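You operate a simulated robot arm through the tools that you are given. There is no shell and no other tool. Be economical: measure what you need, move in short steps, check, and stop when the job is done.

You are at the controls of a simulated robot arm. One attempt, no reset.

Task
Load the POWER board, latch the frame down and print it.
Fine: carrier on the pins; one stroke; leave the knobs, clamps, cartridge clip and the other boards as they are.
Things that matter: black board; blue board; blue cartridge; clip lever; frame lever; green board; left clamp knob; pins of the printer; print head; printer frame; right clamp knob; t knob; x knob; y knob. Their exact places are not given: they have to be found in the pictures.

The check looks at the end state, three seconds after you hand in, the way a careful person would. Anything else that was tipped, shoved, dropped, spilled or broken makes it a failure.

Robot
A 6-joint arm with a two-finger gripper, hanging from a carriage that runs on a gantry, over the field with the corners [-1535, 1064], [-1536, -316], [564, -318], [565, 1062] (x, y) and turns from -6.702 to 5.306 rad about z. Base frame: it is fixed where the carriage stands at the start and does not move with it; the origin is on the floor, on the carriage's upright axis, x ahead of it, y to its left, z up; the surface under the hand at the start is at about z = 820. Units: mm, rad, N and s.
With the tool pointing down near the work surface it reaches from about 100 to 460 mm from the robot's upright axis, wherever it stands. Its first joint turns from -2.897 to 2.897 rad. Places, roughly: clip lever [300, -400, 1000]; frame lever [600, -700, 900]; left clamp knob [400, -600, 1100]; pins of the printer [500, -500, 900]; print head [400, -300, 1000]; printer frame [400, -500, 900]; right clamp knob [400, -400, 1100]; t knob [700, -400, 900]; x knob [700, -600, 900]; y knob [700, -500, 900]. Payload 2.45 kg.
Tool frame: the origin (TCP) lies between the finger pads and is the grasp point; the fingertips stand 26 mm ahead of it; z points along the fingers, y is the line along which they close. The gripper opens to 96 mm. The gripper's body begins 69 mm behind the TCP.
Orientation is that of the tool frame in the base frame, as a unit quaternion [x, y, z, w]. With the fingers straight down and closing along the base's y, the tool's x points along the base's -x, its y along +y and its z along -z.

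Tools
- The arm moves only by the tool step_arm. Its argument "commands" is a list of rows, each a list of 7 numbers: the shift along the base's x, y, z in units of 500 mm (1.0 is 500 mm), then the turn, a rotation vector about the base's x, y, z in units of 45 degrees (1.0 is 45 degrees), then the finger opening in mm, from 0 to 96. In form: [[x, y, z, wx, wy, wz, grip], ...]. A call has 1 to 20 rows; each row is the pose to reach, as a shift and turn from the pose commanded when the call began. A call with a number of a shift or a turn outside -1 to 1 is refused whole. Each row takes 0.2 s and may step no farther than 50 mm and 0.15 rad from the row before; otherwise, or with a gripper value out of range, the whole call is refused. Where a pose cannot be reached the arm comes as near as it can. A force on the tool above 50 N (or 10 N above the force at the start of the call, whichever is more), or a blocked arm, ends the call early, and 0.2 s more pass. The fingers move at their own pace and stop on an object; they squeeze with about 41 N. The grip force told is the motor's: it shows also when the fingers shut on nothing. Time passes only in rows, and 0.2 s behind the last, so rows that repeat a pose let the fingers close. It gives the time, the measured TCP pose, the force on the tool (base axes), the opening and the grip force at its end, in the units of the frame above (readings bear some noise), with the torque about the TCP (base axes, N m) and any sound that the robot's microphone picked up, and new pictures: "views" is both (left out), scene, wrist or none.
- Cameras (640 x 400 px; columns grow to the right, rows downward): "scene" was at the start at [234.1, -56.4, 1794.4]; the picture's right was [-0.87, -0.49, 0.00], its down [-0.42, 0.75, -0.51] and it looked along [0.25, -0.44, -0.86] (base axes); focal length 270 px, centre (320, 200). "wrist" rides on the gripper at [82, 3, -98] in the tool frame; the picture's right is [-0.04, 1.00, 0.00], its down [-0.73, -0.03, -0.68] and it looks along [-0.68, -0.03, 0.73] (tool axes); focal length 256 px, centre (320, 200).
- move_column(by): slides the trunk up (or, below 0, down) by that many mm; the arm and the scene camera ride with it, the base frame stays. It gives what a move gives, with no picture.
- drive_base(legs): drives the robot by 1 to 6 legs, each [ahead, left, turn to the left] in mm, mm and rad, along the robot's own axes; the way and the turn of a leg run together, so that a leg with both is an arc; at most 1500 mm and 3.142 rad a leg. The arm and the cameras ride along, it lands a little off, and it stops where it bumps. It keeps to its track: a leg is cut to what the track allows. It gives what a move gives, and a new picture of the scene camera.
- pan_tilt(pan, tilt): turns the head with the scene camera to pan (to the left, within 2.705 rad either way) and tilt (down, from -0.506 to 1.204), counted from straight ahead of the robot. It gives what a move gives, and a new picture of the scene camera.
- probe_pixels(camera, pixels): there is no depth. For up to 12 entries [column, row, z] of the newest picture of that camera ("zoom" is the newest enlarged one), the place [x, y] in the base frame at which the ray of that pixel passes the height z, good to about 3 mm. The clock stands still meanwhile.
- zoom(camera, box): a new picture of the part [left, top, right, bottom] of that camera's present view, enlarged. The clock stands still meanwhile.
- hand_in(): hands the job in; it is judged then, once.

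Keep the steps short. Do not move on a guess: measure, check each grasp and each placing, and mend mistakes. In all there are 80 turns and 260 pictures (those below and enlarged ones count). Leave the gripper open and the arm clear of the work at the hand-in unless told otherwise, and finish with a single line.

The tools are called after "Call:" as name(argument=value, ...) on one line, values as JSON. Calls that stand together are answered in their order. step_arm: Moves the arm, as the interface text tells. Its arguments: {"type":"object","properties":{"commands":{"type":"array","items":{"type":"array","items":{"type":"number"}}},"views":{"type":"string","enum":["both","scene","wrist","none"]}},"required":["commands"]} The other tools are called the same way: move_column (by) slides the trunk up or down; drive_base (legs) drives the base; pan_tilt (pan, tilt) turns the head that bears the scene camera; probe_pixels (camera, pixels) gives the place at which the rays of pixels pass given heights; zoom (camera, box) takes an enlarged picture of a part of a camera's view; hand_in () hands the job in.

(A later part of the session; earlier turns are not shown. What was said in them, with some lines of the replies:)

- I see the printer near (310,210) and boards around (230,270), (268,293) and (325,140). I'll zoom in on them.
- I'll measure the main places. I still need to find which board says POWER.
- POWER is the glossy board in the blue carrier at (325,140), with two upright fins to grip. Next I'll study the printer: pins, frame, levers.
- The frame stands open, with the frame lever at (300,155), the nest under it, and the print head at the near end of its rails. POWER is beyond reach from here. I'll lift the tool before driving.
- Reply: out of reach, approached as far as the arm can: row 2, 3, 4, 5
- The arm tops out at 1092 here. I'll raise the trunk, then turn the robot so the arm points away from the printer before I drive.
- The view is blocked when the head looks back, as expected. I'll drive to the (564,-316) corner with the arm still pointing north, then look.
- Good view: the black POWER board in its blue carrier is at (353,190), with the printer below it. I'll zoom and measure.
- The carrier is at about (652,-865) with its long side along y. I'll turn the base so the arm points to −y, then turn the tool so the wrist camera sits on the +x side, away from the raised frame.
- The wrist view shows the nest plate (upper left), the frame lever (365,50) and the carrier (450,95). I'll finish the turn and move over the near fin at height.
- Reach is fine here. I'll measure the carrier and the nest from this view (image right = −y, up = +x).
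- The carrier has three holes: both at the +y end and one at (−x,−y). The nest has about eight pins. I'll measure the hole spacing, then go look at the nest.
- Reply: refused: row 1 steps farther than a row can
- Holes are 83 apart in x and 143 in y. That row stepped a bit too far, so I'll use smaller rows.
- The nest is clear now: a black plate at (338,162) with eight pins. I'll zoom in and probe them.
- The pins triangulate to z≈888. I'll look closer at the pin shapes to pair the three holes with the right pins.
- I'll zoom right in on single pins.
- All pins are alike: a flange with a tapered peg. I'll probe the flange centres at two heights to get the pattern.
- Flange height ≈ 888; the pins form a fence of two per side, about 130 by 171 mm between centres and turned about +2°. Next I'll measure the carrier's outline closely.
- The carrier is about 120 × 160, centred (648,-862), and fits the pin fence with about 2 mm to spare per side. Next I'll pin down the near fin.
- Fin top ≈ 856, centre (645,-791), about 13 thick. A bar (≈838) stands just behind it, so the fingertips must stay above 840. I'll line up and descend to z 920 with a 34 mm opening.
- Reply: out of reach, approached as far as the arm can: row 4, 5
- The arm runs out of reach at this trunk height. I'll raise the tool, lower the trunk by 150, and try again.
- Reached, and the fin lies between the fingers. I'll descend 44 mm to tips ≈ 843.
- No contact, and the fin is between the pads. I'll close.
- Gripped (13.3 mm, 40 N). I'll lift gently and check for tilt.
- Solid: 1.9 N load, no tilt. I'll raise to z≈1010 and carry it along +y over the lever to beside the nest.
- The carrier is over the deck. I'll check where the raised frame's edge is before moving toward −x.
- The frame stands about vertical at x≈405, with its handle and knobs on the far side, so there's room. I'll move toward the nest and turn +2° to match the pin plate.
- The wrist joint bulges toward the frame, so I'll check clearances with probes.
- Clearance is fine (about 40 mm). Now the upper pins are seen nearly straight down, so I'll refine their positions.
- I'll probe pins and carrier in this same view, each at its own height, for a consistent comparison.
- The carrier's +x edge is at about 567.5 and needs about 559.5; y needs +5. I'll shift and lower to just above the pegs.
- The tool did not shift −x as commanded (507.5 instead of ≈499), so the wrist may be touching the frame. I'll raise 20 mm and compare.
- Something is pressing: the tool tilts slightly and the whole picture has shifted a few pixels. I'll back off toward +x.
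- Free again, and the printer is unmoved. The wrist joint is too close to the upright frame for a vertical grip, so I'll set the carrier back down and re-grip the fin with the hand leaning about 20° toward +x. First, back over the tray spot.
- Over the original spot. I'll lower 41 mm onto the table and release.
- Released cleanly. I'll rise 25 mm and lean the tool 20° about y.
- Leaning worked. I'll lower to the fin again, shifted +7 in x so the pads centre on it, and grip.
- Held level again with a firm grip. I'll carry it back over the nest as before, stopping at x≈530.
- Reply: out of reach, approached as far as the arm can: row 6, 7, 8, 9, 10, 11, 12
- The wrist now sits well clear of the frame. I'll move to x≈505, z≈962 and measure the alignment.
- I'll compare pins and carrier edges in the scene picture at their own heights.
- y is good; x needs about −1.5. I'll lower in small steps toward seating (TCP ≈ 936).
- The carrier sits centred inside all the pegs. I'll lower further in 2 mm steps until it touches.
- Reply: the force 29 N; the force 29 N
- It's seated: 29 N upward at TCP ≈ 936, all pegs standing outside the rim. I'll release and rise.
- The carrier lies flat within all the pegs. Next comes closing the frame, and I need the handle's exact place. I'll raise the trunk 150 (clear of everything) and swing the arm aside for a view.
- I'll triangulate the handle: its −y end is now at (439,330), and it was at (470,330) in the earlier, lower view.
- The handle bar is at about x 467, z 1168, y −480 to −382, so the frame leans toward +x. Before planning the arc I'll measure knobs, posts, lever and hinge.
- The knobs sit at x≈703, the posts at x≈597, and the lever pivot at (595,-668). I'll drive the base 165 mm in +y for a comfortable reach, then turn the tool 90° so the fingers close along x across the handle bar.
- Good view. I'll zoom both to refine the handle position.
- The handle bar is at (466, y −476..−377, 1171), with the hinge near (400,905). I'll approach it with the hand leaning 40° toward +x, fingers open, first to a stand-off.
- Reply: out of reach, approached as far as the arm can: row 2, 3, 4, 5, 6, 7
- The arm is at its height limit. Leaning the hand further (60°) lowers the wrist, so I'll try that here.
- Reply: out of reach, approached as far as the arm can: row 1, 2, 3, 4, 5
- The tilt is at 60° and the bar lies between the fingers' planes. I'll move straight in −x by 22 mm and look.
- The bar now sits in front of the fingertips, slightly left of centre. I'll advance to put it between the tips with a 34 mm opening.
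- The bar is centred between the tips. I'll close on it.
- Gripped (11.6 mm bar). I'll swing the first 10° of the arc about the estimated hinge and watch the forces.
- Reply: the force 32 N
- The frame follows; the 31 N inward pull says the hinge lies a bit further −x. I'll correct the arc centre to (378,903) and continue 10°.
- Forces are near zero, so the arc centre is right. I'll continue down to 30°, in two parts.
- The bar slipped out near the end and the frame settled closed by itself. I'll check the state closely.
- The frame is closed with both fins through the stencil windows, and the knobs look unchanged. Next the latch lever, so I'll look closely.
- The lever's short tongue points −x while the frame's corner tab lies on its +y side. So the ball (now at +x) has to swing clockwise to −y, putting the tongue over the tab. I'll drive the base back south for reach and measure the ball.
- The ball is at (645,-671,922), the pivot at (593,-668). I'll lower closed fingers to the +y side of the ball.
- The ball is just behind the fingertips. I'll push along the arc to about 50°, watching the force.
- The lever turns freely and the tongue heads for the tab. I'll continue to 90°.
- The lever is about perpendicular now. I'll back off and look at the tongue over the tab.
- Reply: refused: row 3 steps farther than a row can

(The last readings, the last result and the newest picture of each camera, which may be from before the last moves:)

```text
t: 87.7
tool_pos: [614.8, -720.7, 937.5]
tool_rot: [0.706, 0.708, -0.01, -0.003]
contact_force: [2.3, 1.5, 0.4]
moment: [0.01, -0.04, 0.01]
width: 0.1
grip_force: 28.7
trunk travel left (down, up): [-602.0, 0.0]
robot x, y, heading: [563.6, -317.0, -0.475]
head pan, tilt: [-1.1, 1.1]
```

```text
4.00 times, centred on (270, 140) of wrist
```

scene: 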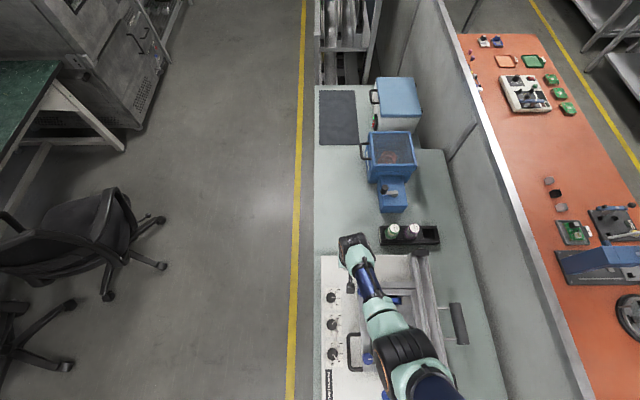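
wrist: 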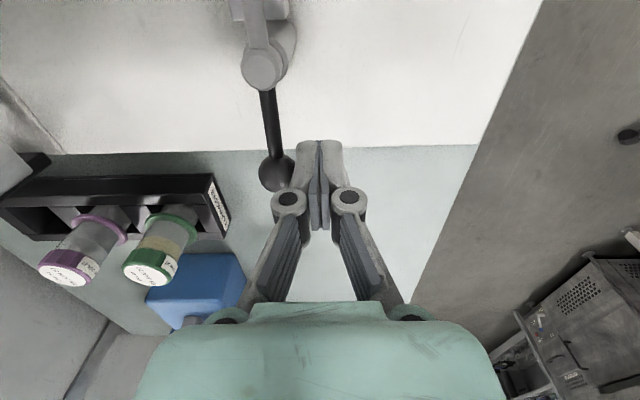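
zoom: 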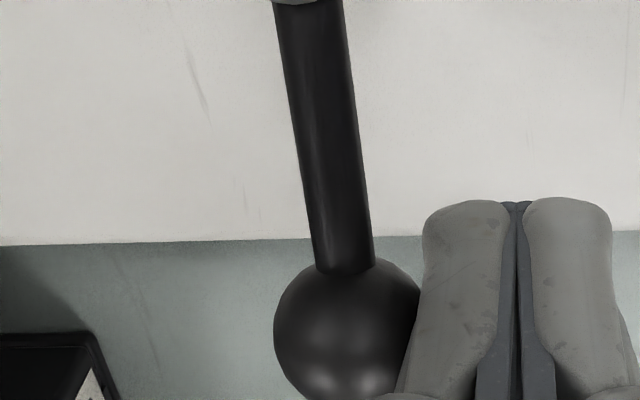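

Call:
step_arm(commands=[[0.03, 0, 0, 0, 0, 0, 0], [0.04, 0.02, 0.07, 0, 0, 0, 0], [0.04, 0.08, 0.13, 0, 0, 0, 0], [0.04, 0.15, 0.18, 0, 0, 0, 0], [0.04, 0.22, 0.22, 0, 0, 0, 0], [0.04, 0.26, 0.24, 0, 0, 0, 0]], views="both")

Call:
zoom(camera="wrist", box=[200, 90, 340, 190])

```text
t: 89.1
tool_pos: [635.3, -591.3, 1057.9]
tool_rot: [0.707, 0.707, -0.01, -0.002]
contact_force: [-0.8, -0.8, 0.2]
moment: [0.04, -0.04, 0.01]
width: 0.0
grip_force: 29.2
trunk travel left (down, up): [-602.0, 0.0]
robot x, y, heading: [562.9, -316.4, -0.481]
head pan, tilt: [-1.1, 1.1]
```

scene: 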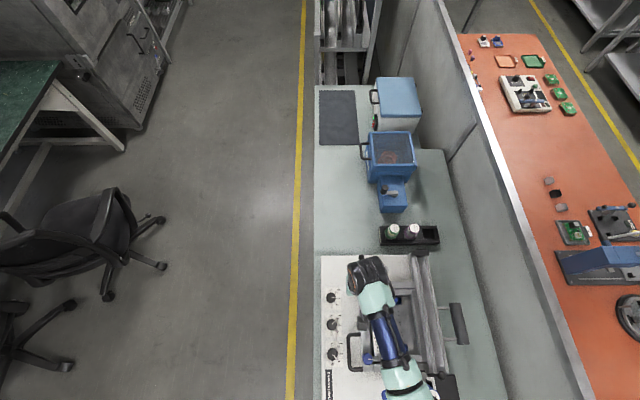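
wrist: 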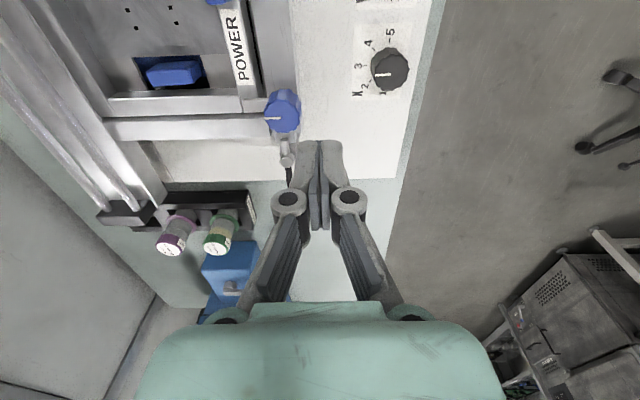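

```text
4.00 times, centred on (270, 140) of wrist
```

zoom: 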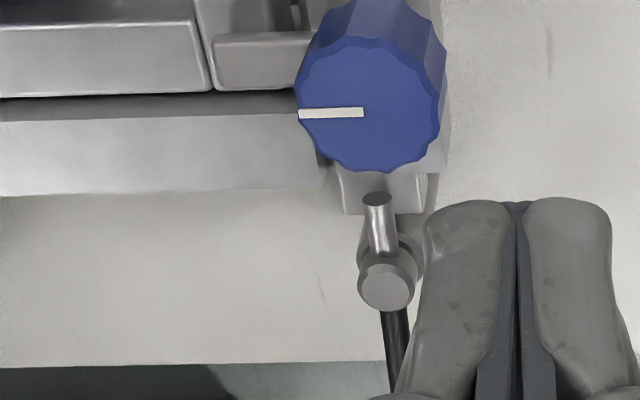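

The tongue lies over the tab; it looks a few degrees short of square. I'll nudge it further, watching for a stop.

Call:
step_arm(commands=[[0, -0.04, -0.02, 0, 0, 0, 0], [0, -0.11, -0.06, 0, 0, 0, 0], [0, -0.18, -0.11, 0, 0, 0, 0], [0, -0.24, -0.17, 0, 0, 0, 0], [-0.005, -0.26, -0.235, 0, 0, 0, 0], [-0.03, -0.26, -0.24, 0, 0, 0, 0], [-0.042, -0.26, -0.24, 0, 0, 0, 0], [-0.05, -0.26, -0.24, 0, 0, 0, 0]], views="none")

Call:
step_arm(commands=[[-0.005, 0, 0, 0, 0, 0, 0], [-0.01, 0, 0, 0, 0, 0, 0]], views="wrist")

```text
t: 90.9
tool_pos: [613.5, -722.5, 939.2]
tool_rot: [0.706, 0.708, -0.009, 0.0]
contact_force: [17.3, -2.2, 0.1]
moment: [-0.01, -0.24, 0.03]
width: 0.0
grip_force: 28.8
trunk travel left (down, up): [-602.0, 0.0]
robot x, y, heading: [562.9, -316.0, -0.479]
head pan, tilt: [-1.1, 1.1]
```

```text
t: 91.5
tool_pos: [612.6, -722.4, 938.1]
tool_rot: [0.707, 0.707, -0.008, 0.002]
contact_force: [34.9, -4.7, -1.7]
moment: [-0.06, -0.51, 0.08]
width: 0.0
grip_force: 28.5
trunk travel left (down, up): [-602.0, 0.0]
robot x, y, heading: [564.4, -313.8, -0.476]
head pan, tilt: [-1.1, 1.1]
```

wrist: 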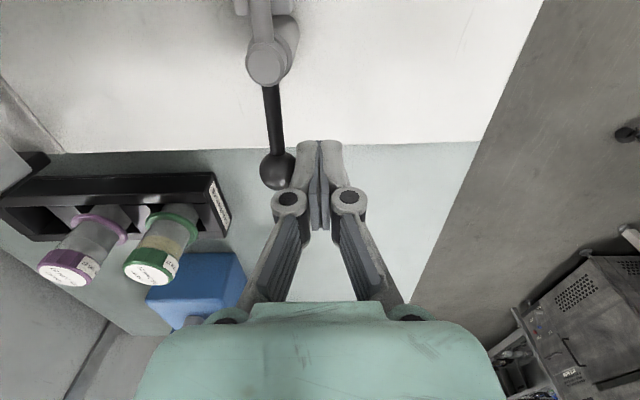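

End stop reached (35 N, no further travel): it's latched. I'll back off, rise, and drive north for a view of the print head.

Call:
step_arm(commands=[[0.04, 0, 0, 0, 0, 0, 0], [0.06, 0.02, 0.07, 0, 0, 0, 0], [0.08, 0.08, 0.13, 0, 0, 0, 0], [0.1, 0.14, 0.18, 0, 0, 0, 0], [0.12, 0.18, 0.24, 0, 0, 0, 30]], views="none")

Call:
drive_base(legs=[[-106, 204, 0]])

Call:
zoom(camera="scene", box=[320, 180, 480, 340])

Call:
zoom(camera="scene", box=[365, 260, 465, 340])

```text
t: 92.7
tool_pos: [664.4, -631.1, 1057.6]
tool_rot: [0.707, 0.707, -0.01, -0.003]
contact_force: [0.0, 0.1, -0.5]
moment: [0.0, 0.02, 0.05]
width: 29.9
grip_force: 0.0
trunk travel left (down, up): [-602.0, 0.0]
robot x, y, heading: [563.5, -313.7, -0.482]
head pan, tilt: [-1.1, 1.1]
```

```text
t: 94.4
tool_pos: [664.2, -401.9, 1056.8]
tool_rot: [0.707, 0.707, -0.011, -0.003]
contact_force: [0.4, 0.5, 0.4]
moment: [0.02, 0.02, -0.02]
width: 30.3
grip_force: 0.0
trunk travel left (down, up): [-602.0, 0.0]
robot x, y, heading: [563.2, -86.9, -0.479]
head pan, tilt: [-1.1, 1.1]
```

scene: 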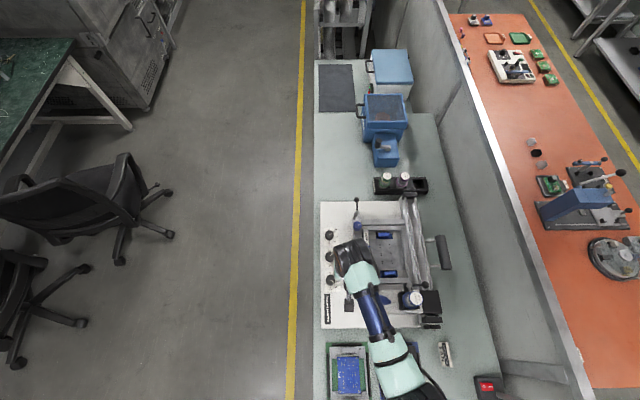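

```text
2.50 times, centred on (400, 260) of scene
```

zoom: 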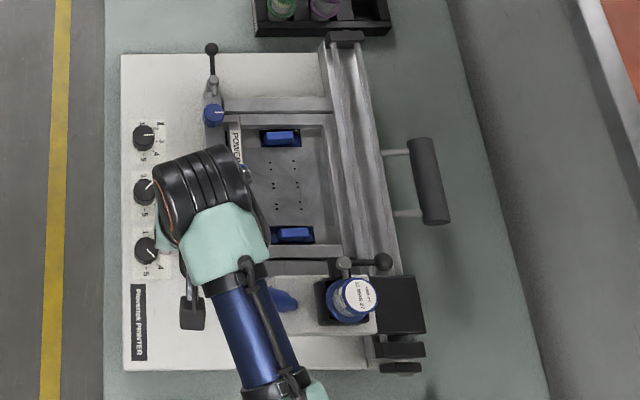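

```text
5.00 times, centred on (415, 300) of scene
```

zoom: 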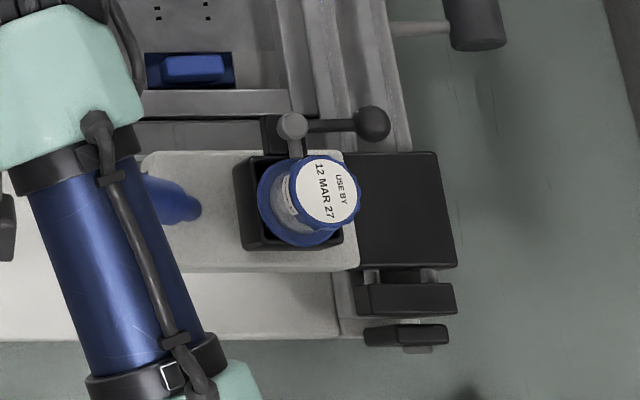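

The blue handle of the print head stands at about px (386,301). I'll bring the wrist camera around for a second view to measure it.

Call:
step_arm(commands=[[0, 0.06, 0.06, 0, 0, 0, 30], [0, 0.12, 0.12, 0, 0, 0, 30], [-0.02, 0.2, 0.14, 0, 0, 0, 30], [-0.06, 0.27, 0.14, 0, 0, 0, 30], [-0.12, 0.34, 0.14, 0, 0, 0, 30], [-0.2, 0.36, 0.14, 0, 0, 0, 30], [-0.28, 0.36, 0.14, 0, 0, 0, 30]], views="both")

Call:
zoom(camera="scene", box=[345, 260, 465, 350])

Call:
zoom(camera="wrist", box=[170, 30, 490, 230])

```text
t: 96.0
tool_pos: [522.0, -222.2, 1127.6]
tool_rot: [0.707, 0.707, -0.01, -0.003]
contact_force: [-0.3, 0.0, 0.6]
moment: [-0.01, -0.02, 0.02]
width: 30.0
grip_force: 0.0
trunk travel left (down, up): [-602.0, 0.0]
robot x, y, heading: [562.1, -86.3, -0.481]
head pan, tilt: [-1.1, 1.1]
```

scene: 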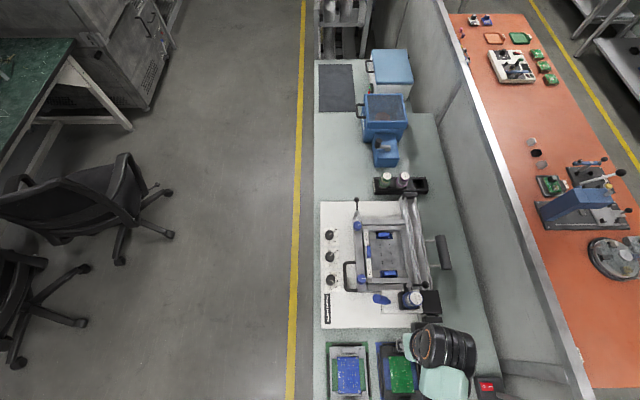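
wrist: 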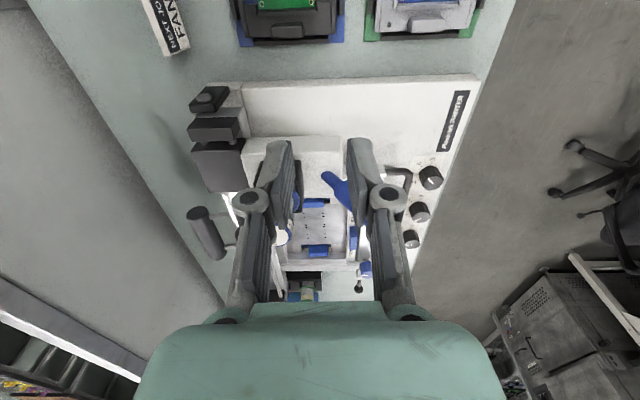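

```text
4.44 times, centred on (405, 305) of scene
```

zoom: 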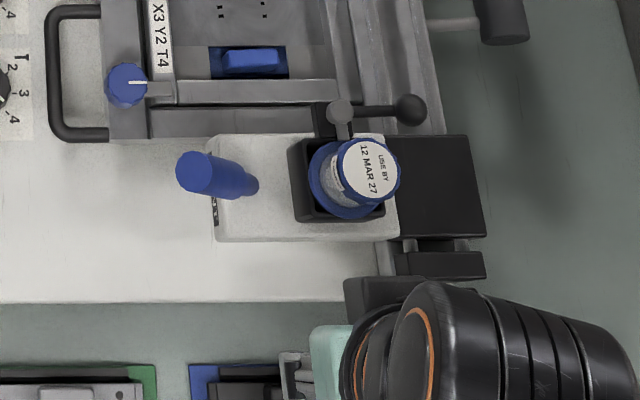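

```text
2.00 times, centred on (330, 130) of wrist
```

zoom: 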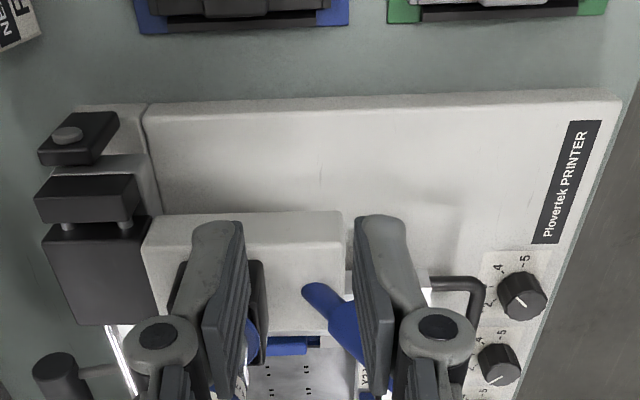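

Call:
probe_pixels(camera="scene", pixels=[[388.1, 301.6, 980], [388.1, 301.6, 1020], [376.8, 298.7, 980], [376.8, 298.7, 1020], [376.8, 298.7, 1060], [415.5, 300, 1040], [427, 290, 1000], [354, 308, 970]])

Call:
probe_pixels(camera="wrist", pixels=[[329, 176, 960], [329, 176, 980], [329, 176, 1000], [344, 196, 1000], [344, 196, 1020], [344, 196, 1040], [250, 172, 960], [341, 172, 960]])

Call:
zoom(camera="wrist", box=[300, 150, 400, 230])

```text
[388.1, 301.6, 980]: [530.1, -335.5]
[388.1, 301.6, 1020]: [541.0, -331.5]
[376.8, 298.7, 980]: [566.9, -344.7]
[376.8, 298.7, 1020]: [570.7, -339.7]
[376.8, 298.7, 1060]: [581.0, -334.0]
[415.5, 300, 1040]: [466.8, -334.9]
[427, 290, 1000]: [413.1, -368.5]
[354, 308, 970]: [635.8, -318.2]
```

```text
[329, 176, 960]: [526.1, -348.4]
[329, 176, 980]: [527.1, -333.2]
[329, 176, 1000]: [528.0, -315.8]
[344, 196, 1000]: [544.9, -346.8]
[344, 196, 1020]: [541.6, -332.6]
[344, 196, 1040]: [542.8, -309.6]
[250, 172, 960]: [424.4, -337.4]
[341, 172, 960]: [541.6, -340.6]
```

```text
5.00 times, centred on (350, 190) of wrist
```

zoom: 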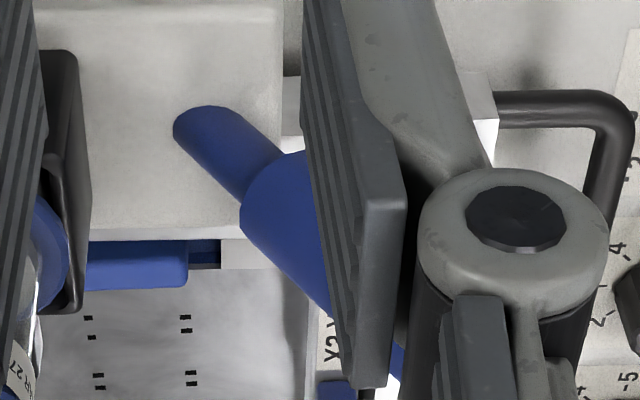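

The handle is a slanted peg from (528,-335,978) up to about (575,-338,1030). I'll reposition the base to about (350,-316) so the whole stroke is in reach, and turn the fingers to close along y.

Call:
drive_base(legs=[[-84, -302, 0]])

Call:
step_arm(commands=[[0, 0, 0, 0, 0, 0.18, 60], [0.0, 0, 0, 0, 0, 0.36, 60], [0.0, 0, 0, 0, 0, 0.54, 60], [0.0, 0, 0, 0, 0, 0.72, 60], [0.0, 0, 0, 0, 0, 0.9, 60], [0, 0, 0, 0, 0, 0.98, 60]], views="none")

Call:
step_arm(commands=[[0.05, 0.03, 0, 0, 0, 0.18, 60], [0.12, 0.06, 0, 0, 0, 0.36, 60], [0.2, 0.09, 0, 0, 0, 0.54, 60], [0.28, 0.12, 0, 0, 0, 0.72, 60], [0.36, 0.15, 0, 0, 0, 0.9, 60], [0.43, 0.19, 0, 0, 0, 1.0, 60]], views="both")

```text
t: 98.1
tool_pos: [312.8, -448.0, 1127.2]
tool_rot: [0.707, 0.707, -0.01, -0.002]
contact_force: [-0.6, -0.6, 0.7]
moment: [-0.02, 0.02, 0.0]
width: 30.2
grip_force: 0.0
trunk travel left (down, up): [-602.0, 0.0]
robot x, y, heading: [355.1, -310.7, -0.478]
head pan, tilt: [-1.1, 1.1]
```

scene: 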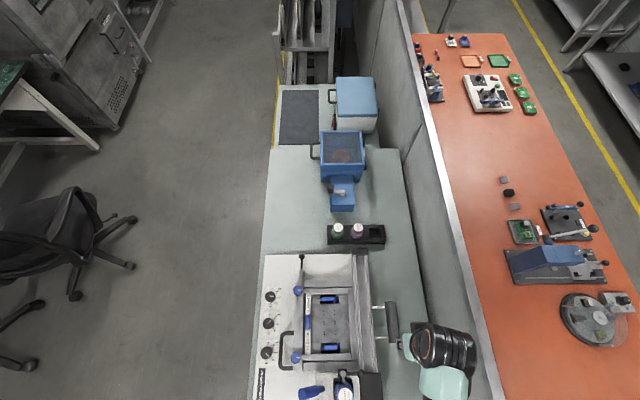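

```text
t: 99.5
tool_pos: [313.4, -448.2, 1127.6]
tool_rot: [0.389, 0.921, -0.01, 0.002]
contact_force: [0.4, 0.7, 0.2]
moment: [-0.03, 0.0, -0.03]
width: 60.1
grip_force: 0.2
trunk travel left (down, up): [-602.0, 0.0]
robot x, y, heading: [354.6, -311.4, -0.477]
head pan, tilt: [-1.1, 1.1]
```

```text
t: 100.9
tool_pos: [528.1, -352.6, 1127.2]
tool_rot: [0.007, 1.0, -0.008, 0.005]
contact_force: [-0.5, -0.4, -0.6]
moment: [-0.01, -0.04, -0.01]
width: 60.2
grip_force: 0.2
trunk travel left (down, up): [-602.0, 0.0]
robot x, y, heading: [349.3, -309.8, -0.483]
head pan, tilt: [-1.1, 1.1]
5 turns are left
```

scene: 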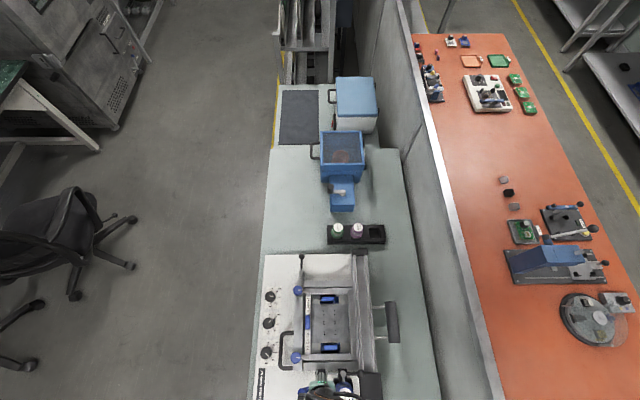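
wrist: 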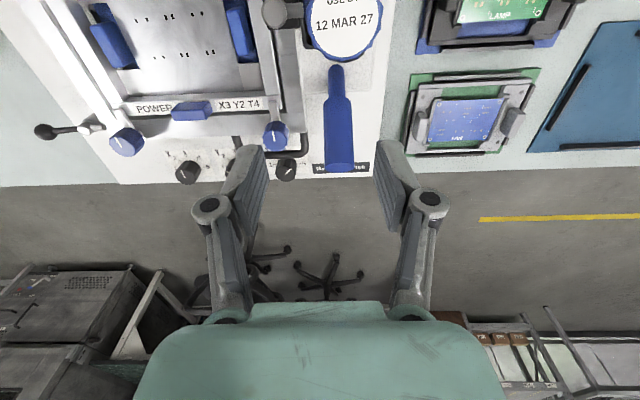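

Turns are short (5 left), so I'll combine steps. The wrist view puts the handle at y≈−337.5. I'll descend astride it at x≈555, z≈1012 and grip.

Call:
step_arm(commands=[[0.03, 0.02, -0.05, 0, 0, 0, 60], [0.054, 0.03, -0.11, 0, 0, 0, 60], [0.054, 0.03, -0.17, 0, 0, 0, 60], [0.054, 0.03, -0.21, 0, 0, 0, 60], [0.054, 0.03, -0.23, 0, 0, 0, 60], [0.054, 0.03, -0.23, 0, 0, 0, 20], [0.054, 0.03, -0.23, 0, 0, 0, 0], [0.054, 0.03, -0.23, 0, 0, 0, 0]], views="both")

```text
t: 102.7
tool_pos: [553.7, -338.4, 1012.1]
tool_rot: [0.008, 1.0, -0.01, 0.007]
contact_force: [0.2, -5.2, -4.5]
moment: [-0.06, -0.33, 0.02]
width: 24.7
grip_force: 45.1
trunk travel left (down, up): [-602.0, 0.0]
robot x, y, heading: [351.7, -308.6, -0.476]
head pan, tilt: [-1.1, 1.1]
4 turns are left
```

scene: 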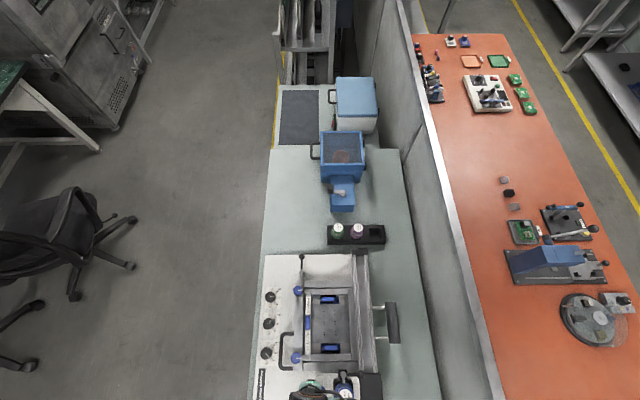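
wrist: 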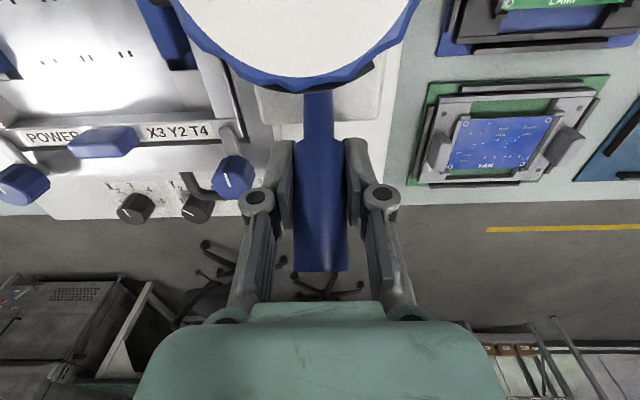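

Gripped firmly (24.7 mm, 45 N). Now the single stroke along −y, up to 350 mm or the end stop.

Call:
step_arm(commands=[[0, -0.02, 0, 0, 0, 0, 0], [0, -0.055, 0, 0, 0, 0, 0], [0, -0.09, 0, 0, 0, 0, 0], [0, -0.126, 0, 0, 0, 0, 0], [0, -0.162, 0, 0, 0, 0, 0], [0, -0.198, 0, 0, 0, 0, 0], [0, -0.234, 0, 0, 0, 0, 0], [0, -0.27, 0, 0, 0, 0, 0], [0, -0.306, 0, 0, 0, 0, 0], [0, -0.342, 0, 0, 0, 0, 0], [0, -0.378, 0, 0, 0, 0, 0], [0, -0.414, 0, 0, 0, 0, 0], [0, -0.45, 0, 0, 0, 0, 0], [0, -0.486, 0, 0, 0, 0, 0], [0, -0.522, 0, 0, 0, 0, 0], [0, -0.558, 0, 0, 0, 0, 0], [0, -0.594, 0, 0, 0, 0, 0], [0, -0.63, 0, 0, 0, 0, 0], [0, -0.665, 0, 0, 0, 0, 0], [0, -0.7, 0, 0, 0, 0, 0]], views="both")

```text
t: 106.9
tool_pos: [555.1, -678.7, 1010.1]
tool_rot: [0.007, 1.0, -0.003, 0.005]
contact_force: [-1.8, 37.3, 31.7]
moment: [0.75, 0.42, -0.43]
width: 25.2
grip_force: 45.1
trunk travel left (down, up): [-602.0, 0.0]
robot x, y, heading: [353.5, -313.1, -0.474]
head pan, tilt: [-1.1, 1.1]
3 turns are left
```

scene: 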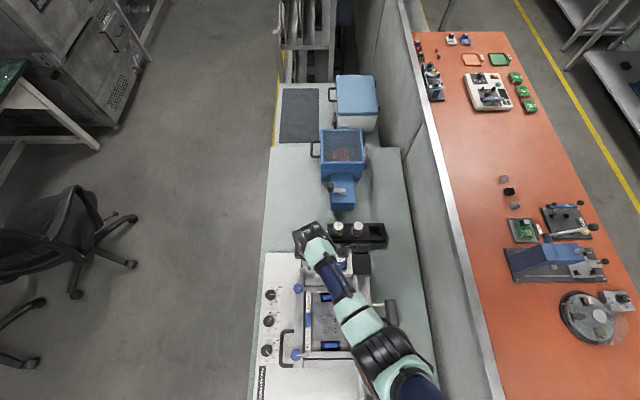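
wrist: 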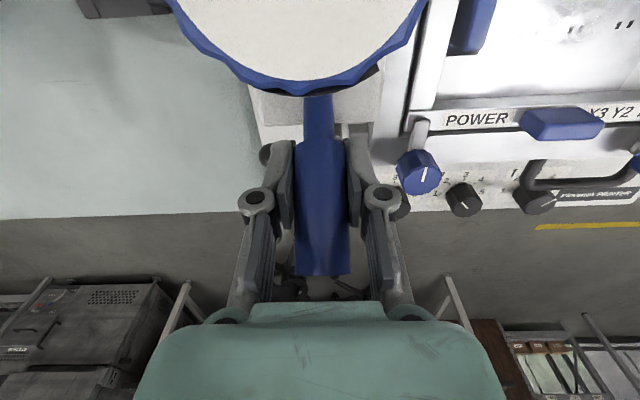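

End stop reached (37 N, y≈−679). I'll ease the push, open, and lift straight clear.

Call:
step_arm(commands=[[0, 0.01, 0.002, 0, 0, 0, 0], [0, 0.018, 0.004, 0, 0, 0, 0], [0, 0.018, 0.004, 0, 0, 0, 40], [0, 0.018, 0.004, 0, 0, 0, 60], [0, 0.018, 0.004, 0, 0, 0, 60], [0, 0.018, 0.05, 0, 0, 0, 60], [0, 0.018, 0.11, 0, 0, 0, 60], [0, 0.018, 0.17, 0, 0, 0, 60], [0, 0.018, 0.22, 0, 0, 0, 60], [0.06, 0.018, 0.22, 0, 0, 0, 60], [0.13, 0.018, 0.22, 0, 0, 0, 60], [0.2, 0.018, 0.22, 0, 0, 0, 60]], views="both")

```text
t: 109.5
tool_pos: [654.3, -678.2, 1122.4]
tool_rot: [0.008, 1.0, -0.009, 0.006]
contact_force: [0.0, 0.3, -0.5]
moment: [-0.01, 0.0, 0.0]
width: 60.1
grip_force: 0.0
trunk travel left (down, up): [-602.0, 0.0]
robot x, y, heading: [352.7, -308.4, -0.483]
head pan, tilt: [-1.1, 1.1]
2 turns are left
```

scene: 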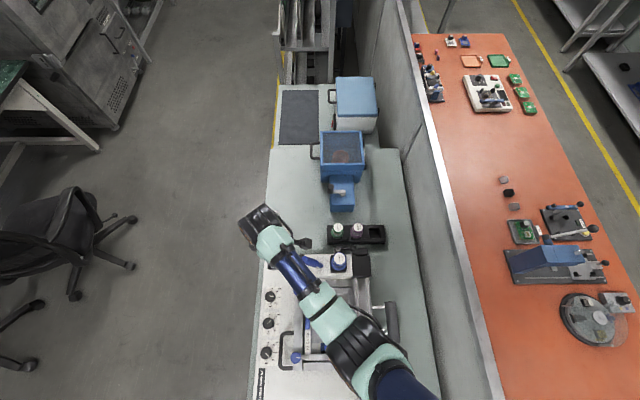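
wrist: 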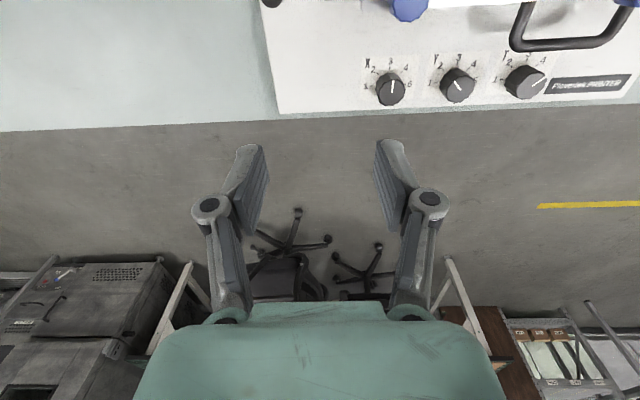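

The print head stands at the far end after one stroke, the knobs still read X3, Y2 and T4, and the gripper is open and clear. I'm handing in.

Call:
hand_in()

```text
The job is handed in.
```

The POWER board's carrier is between the nest pins, the frame is closed and latched to its stop, and the print head made one full stroke to its end stop; the handle slipped from the grip late in closing, so the frame dropped the last part, and I did not inspect the print itself.
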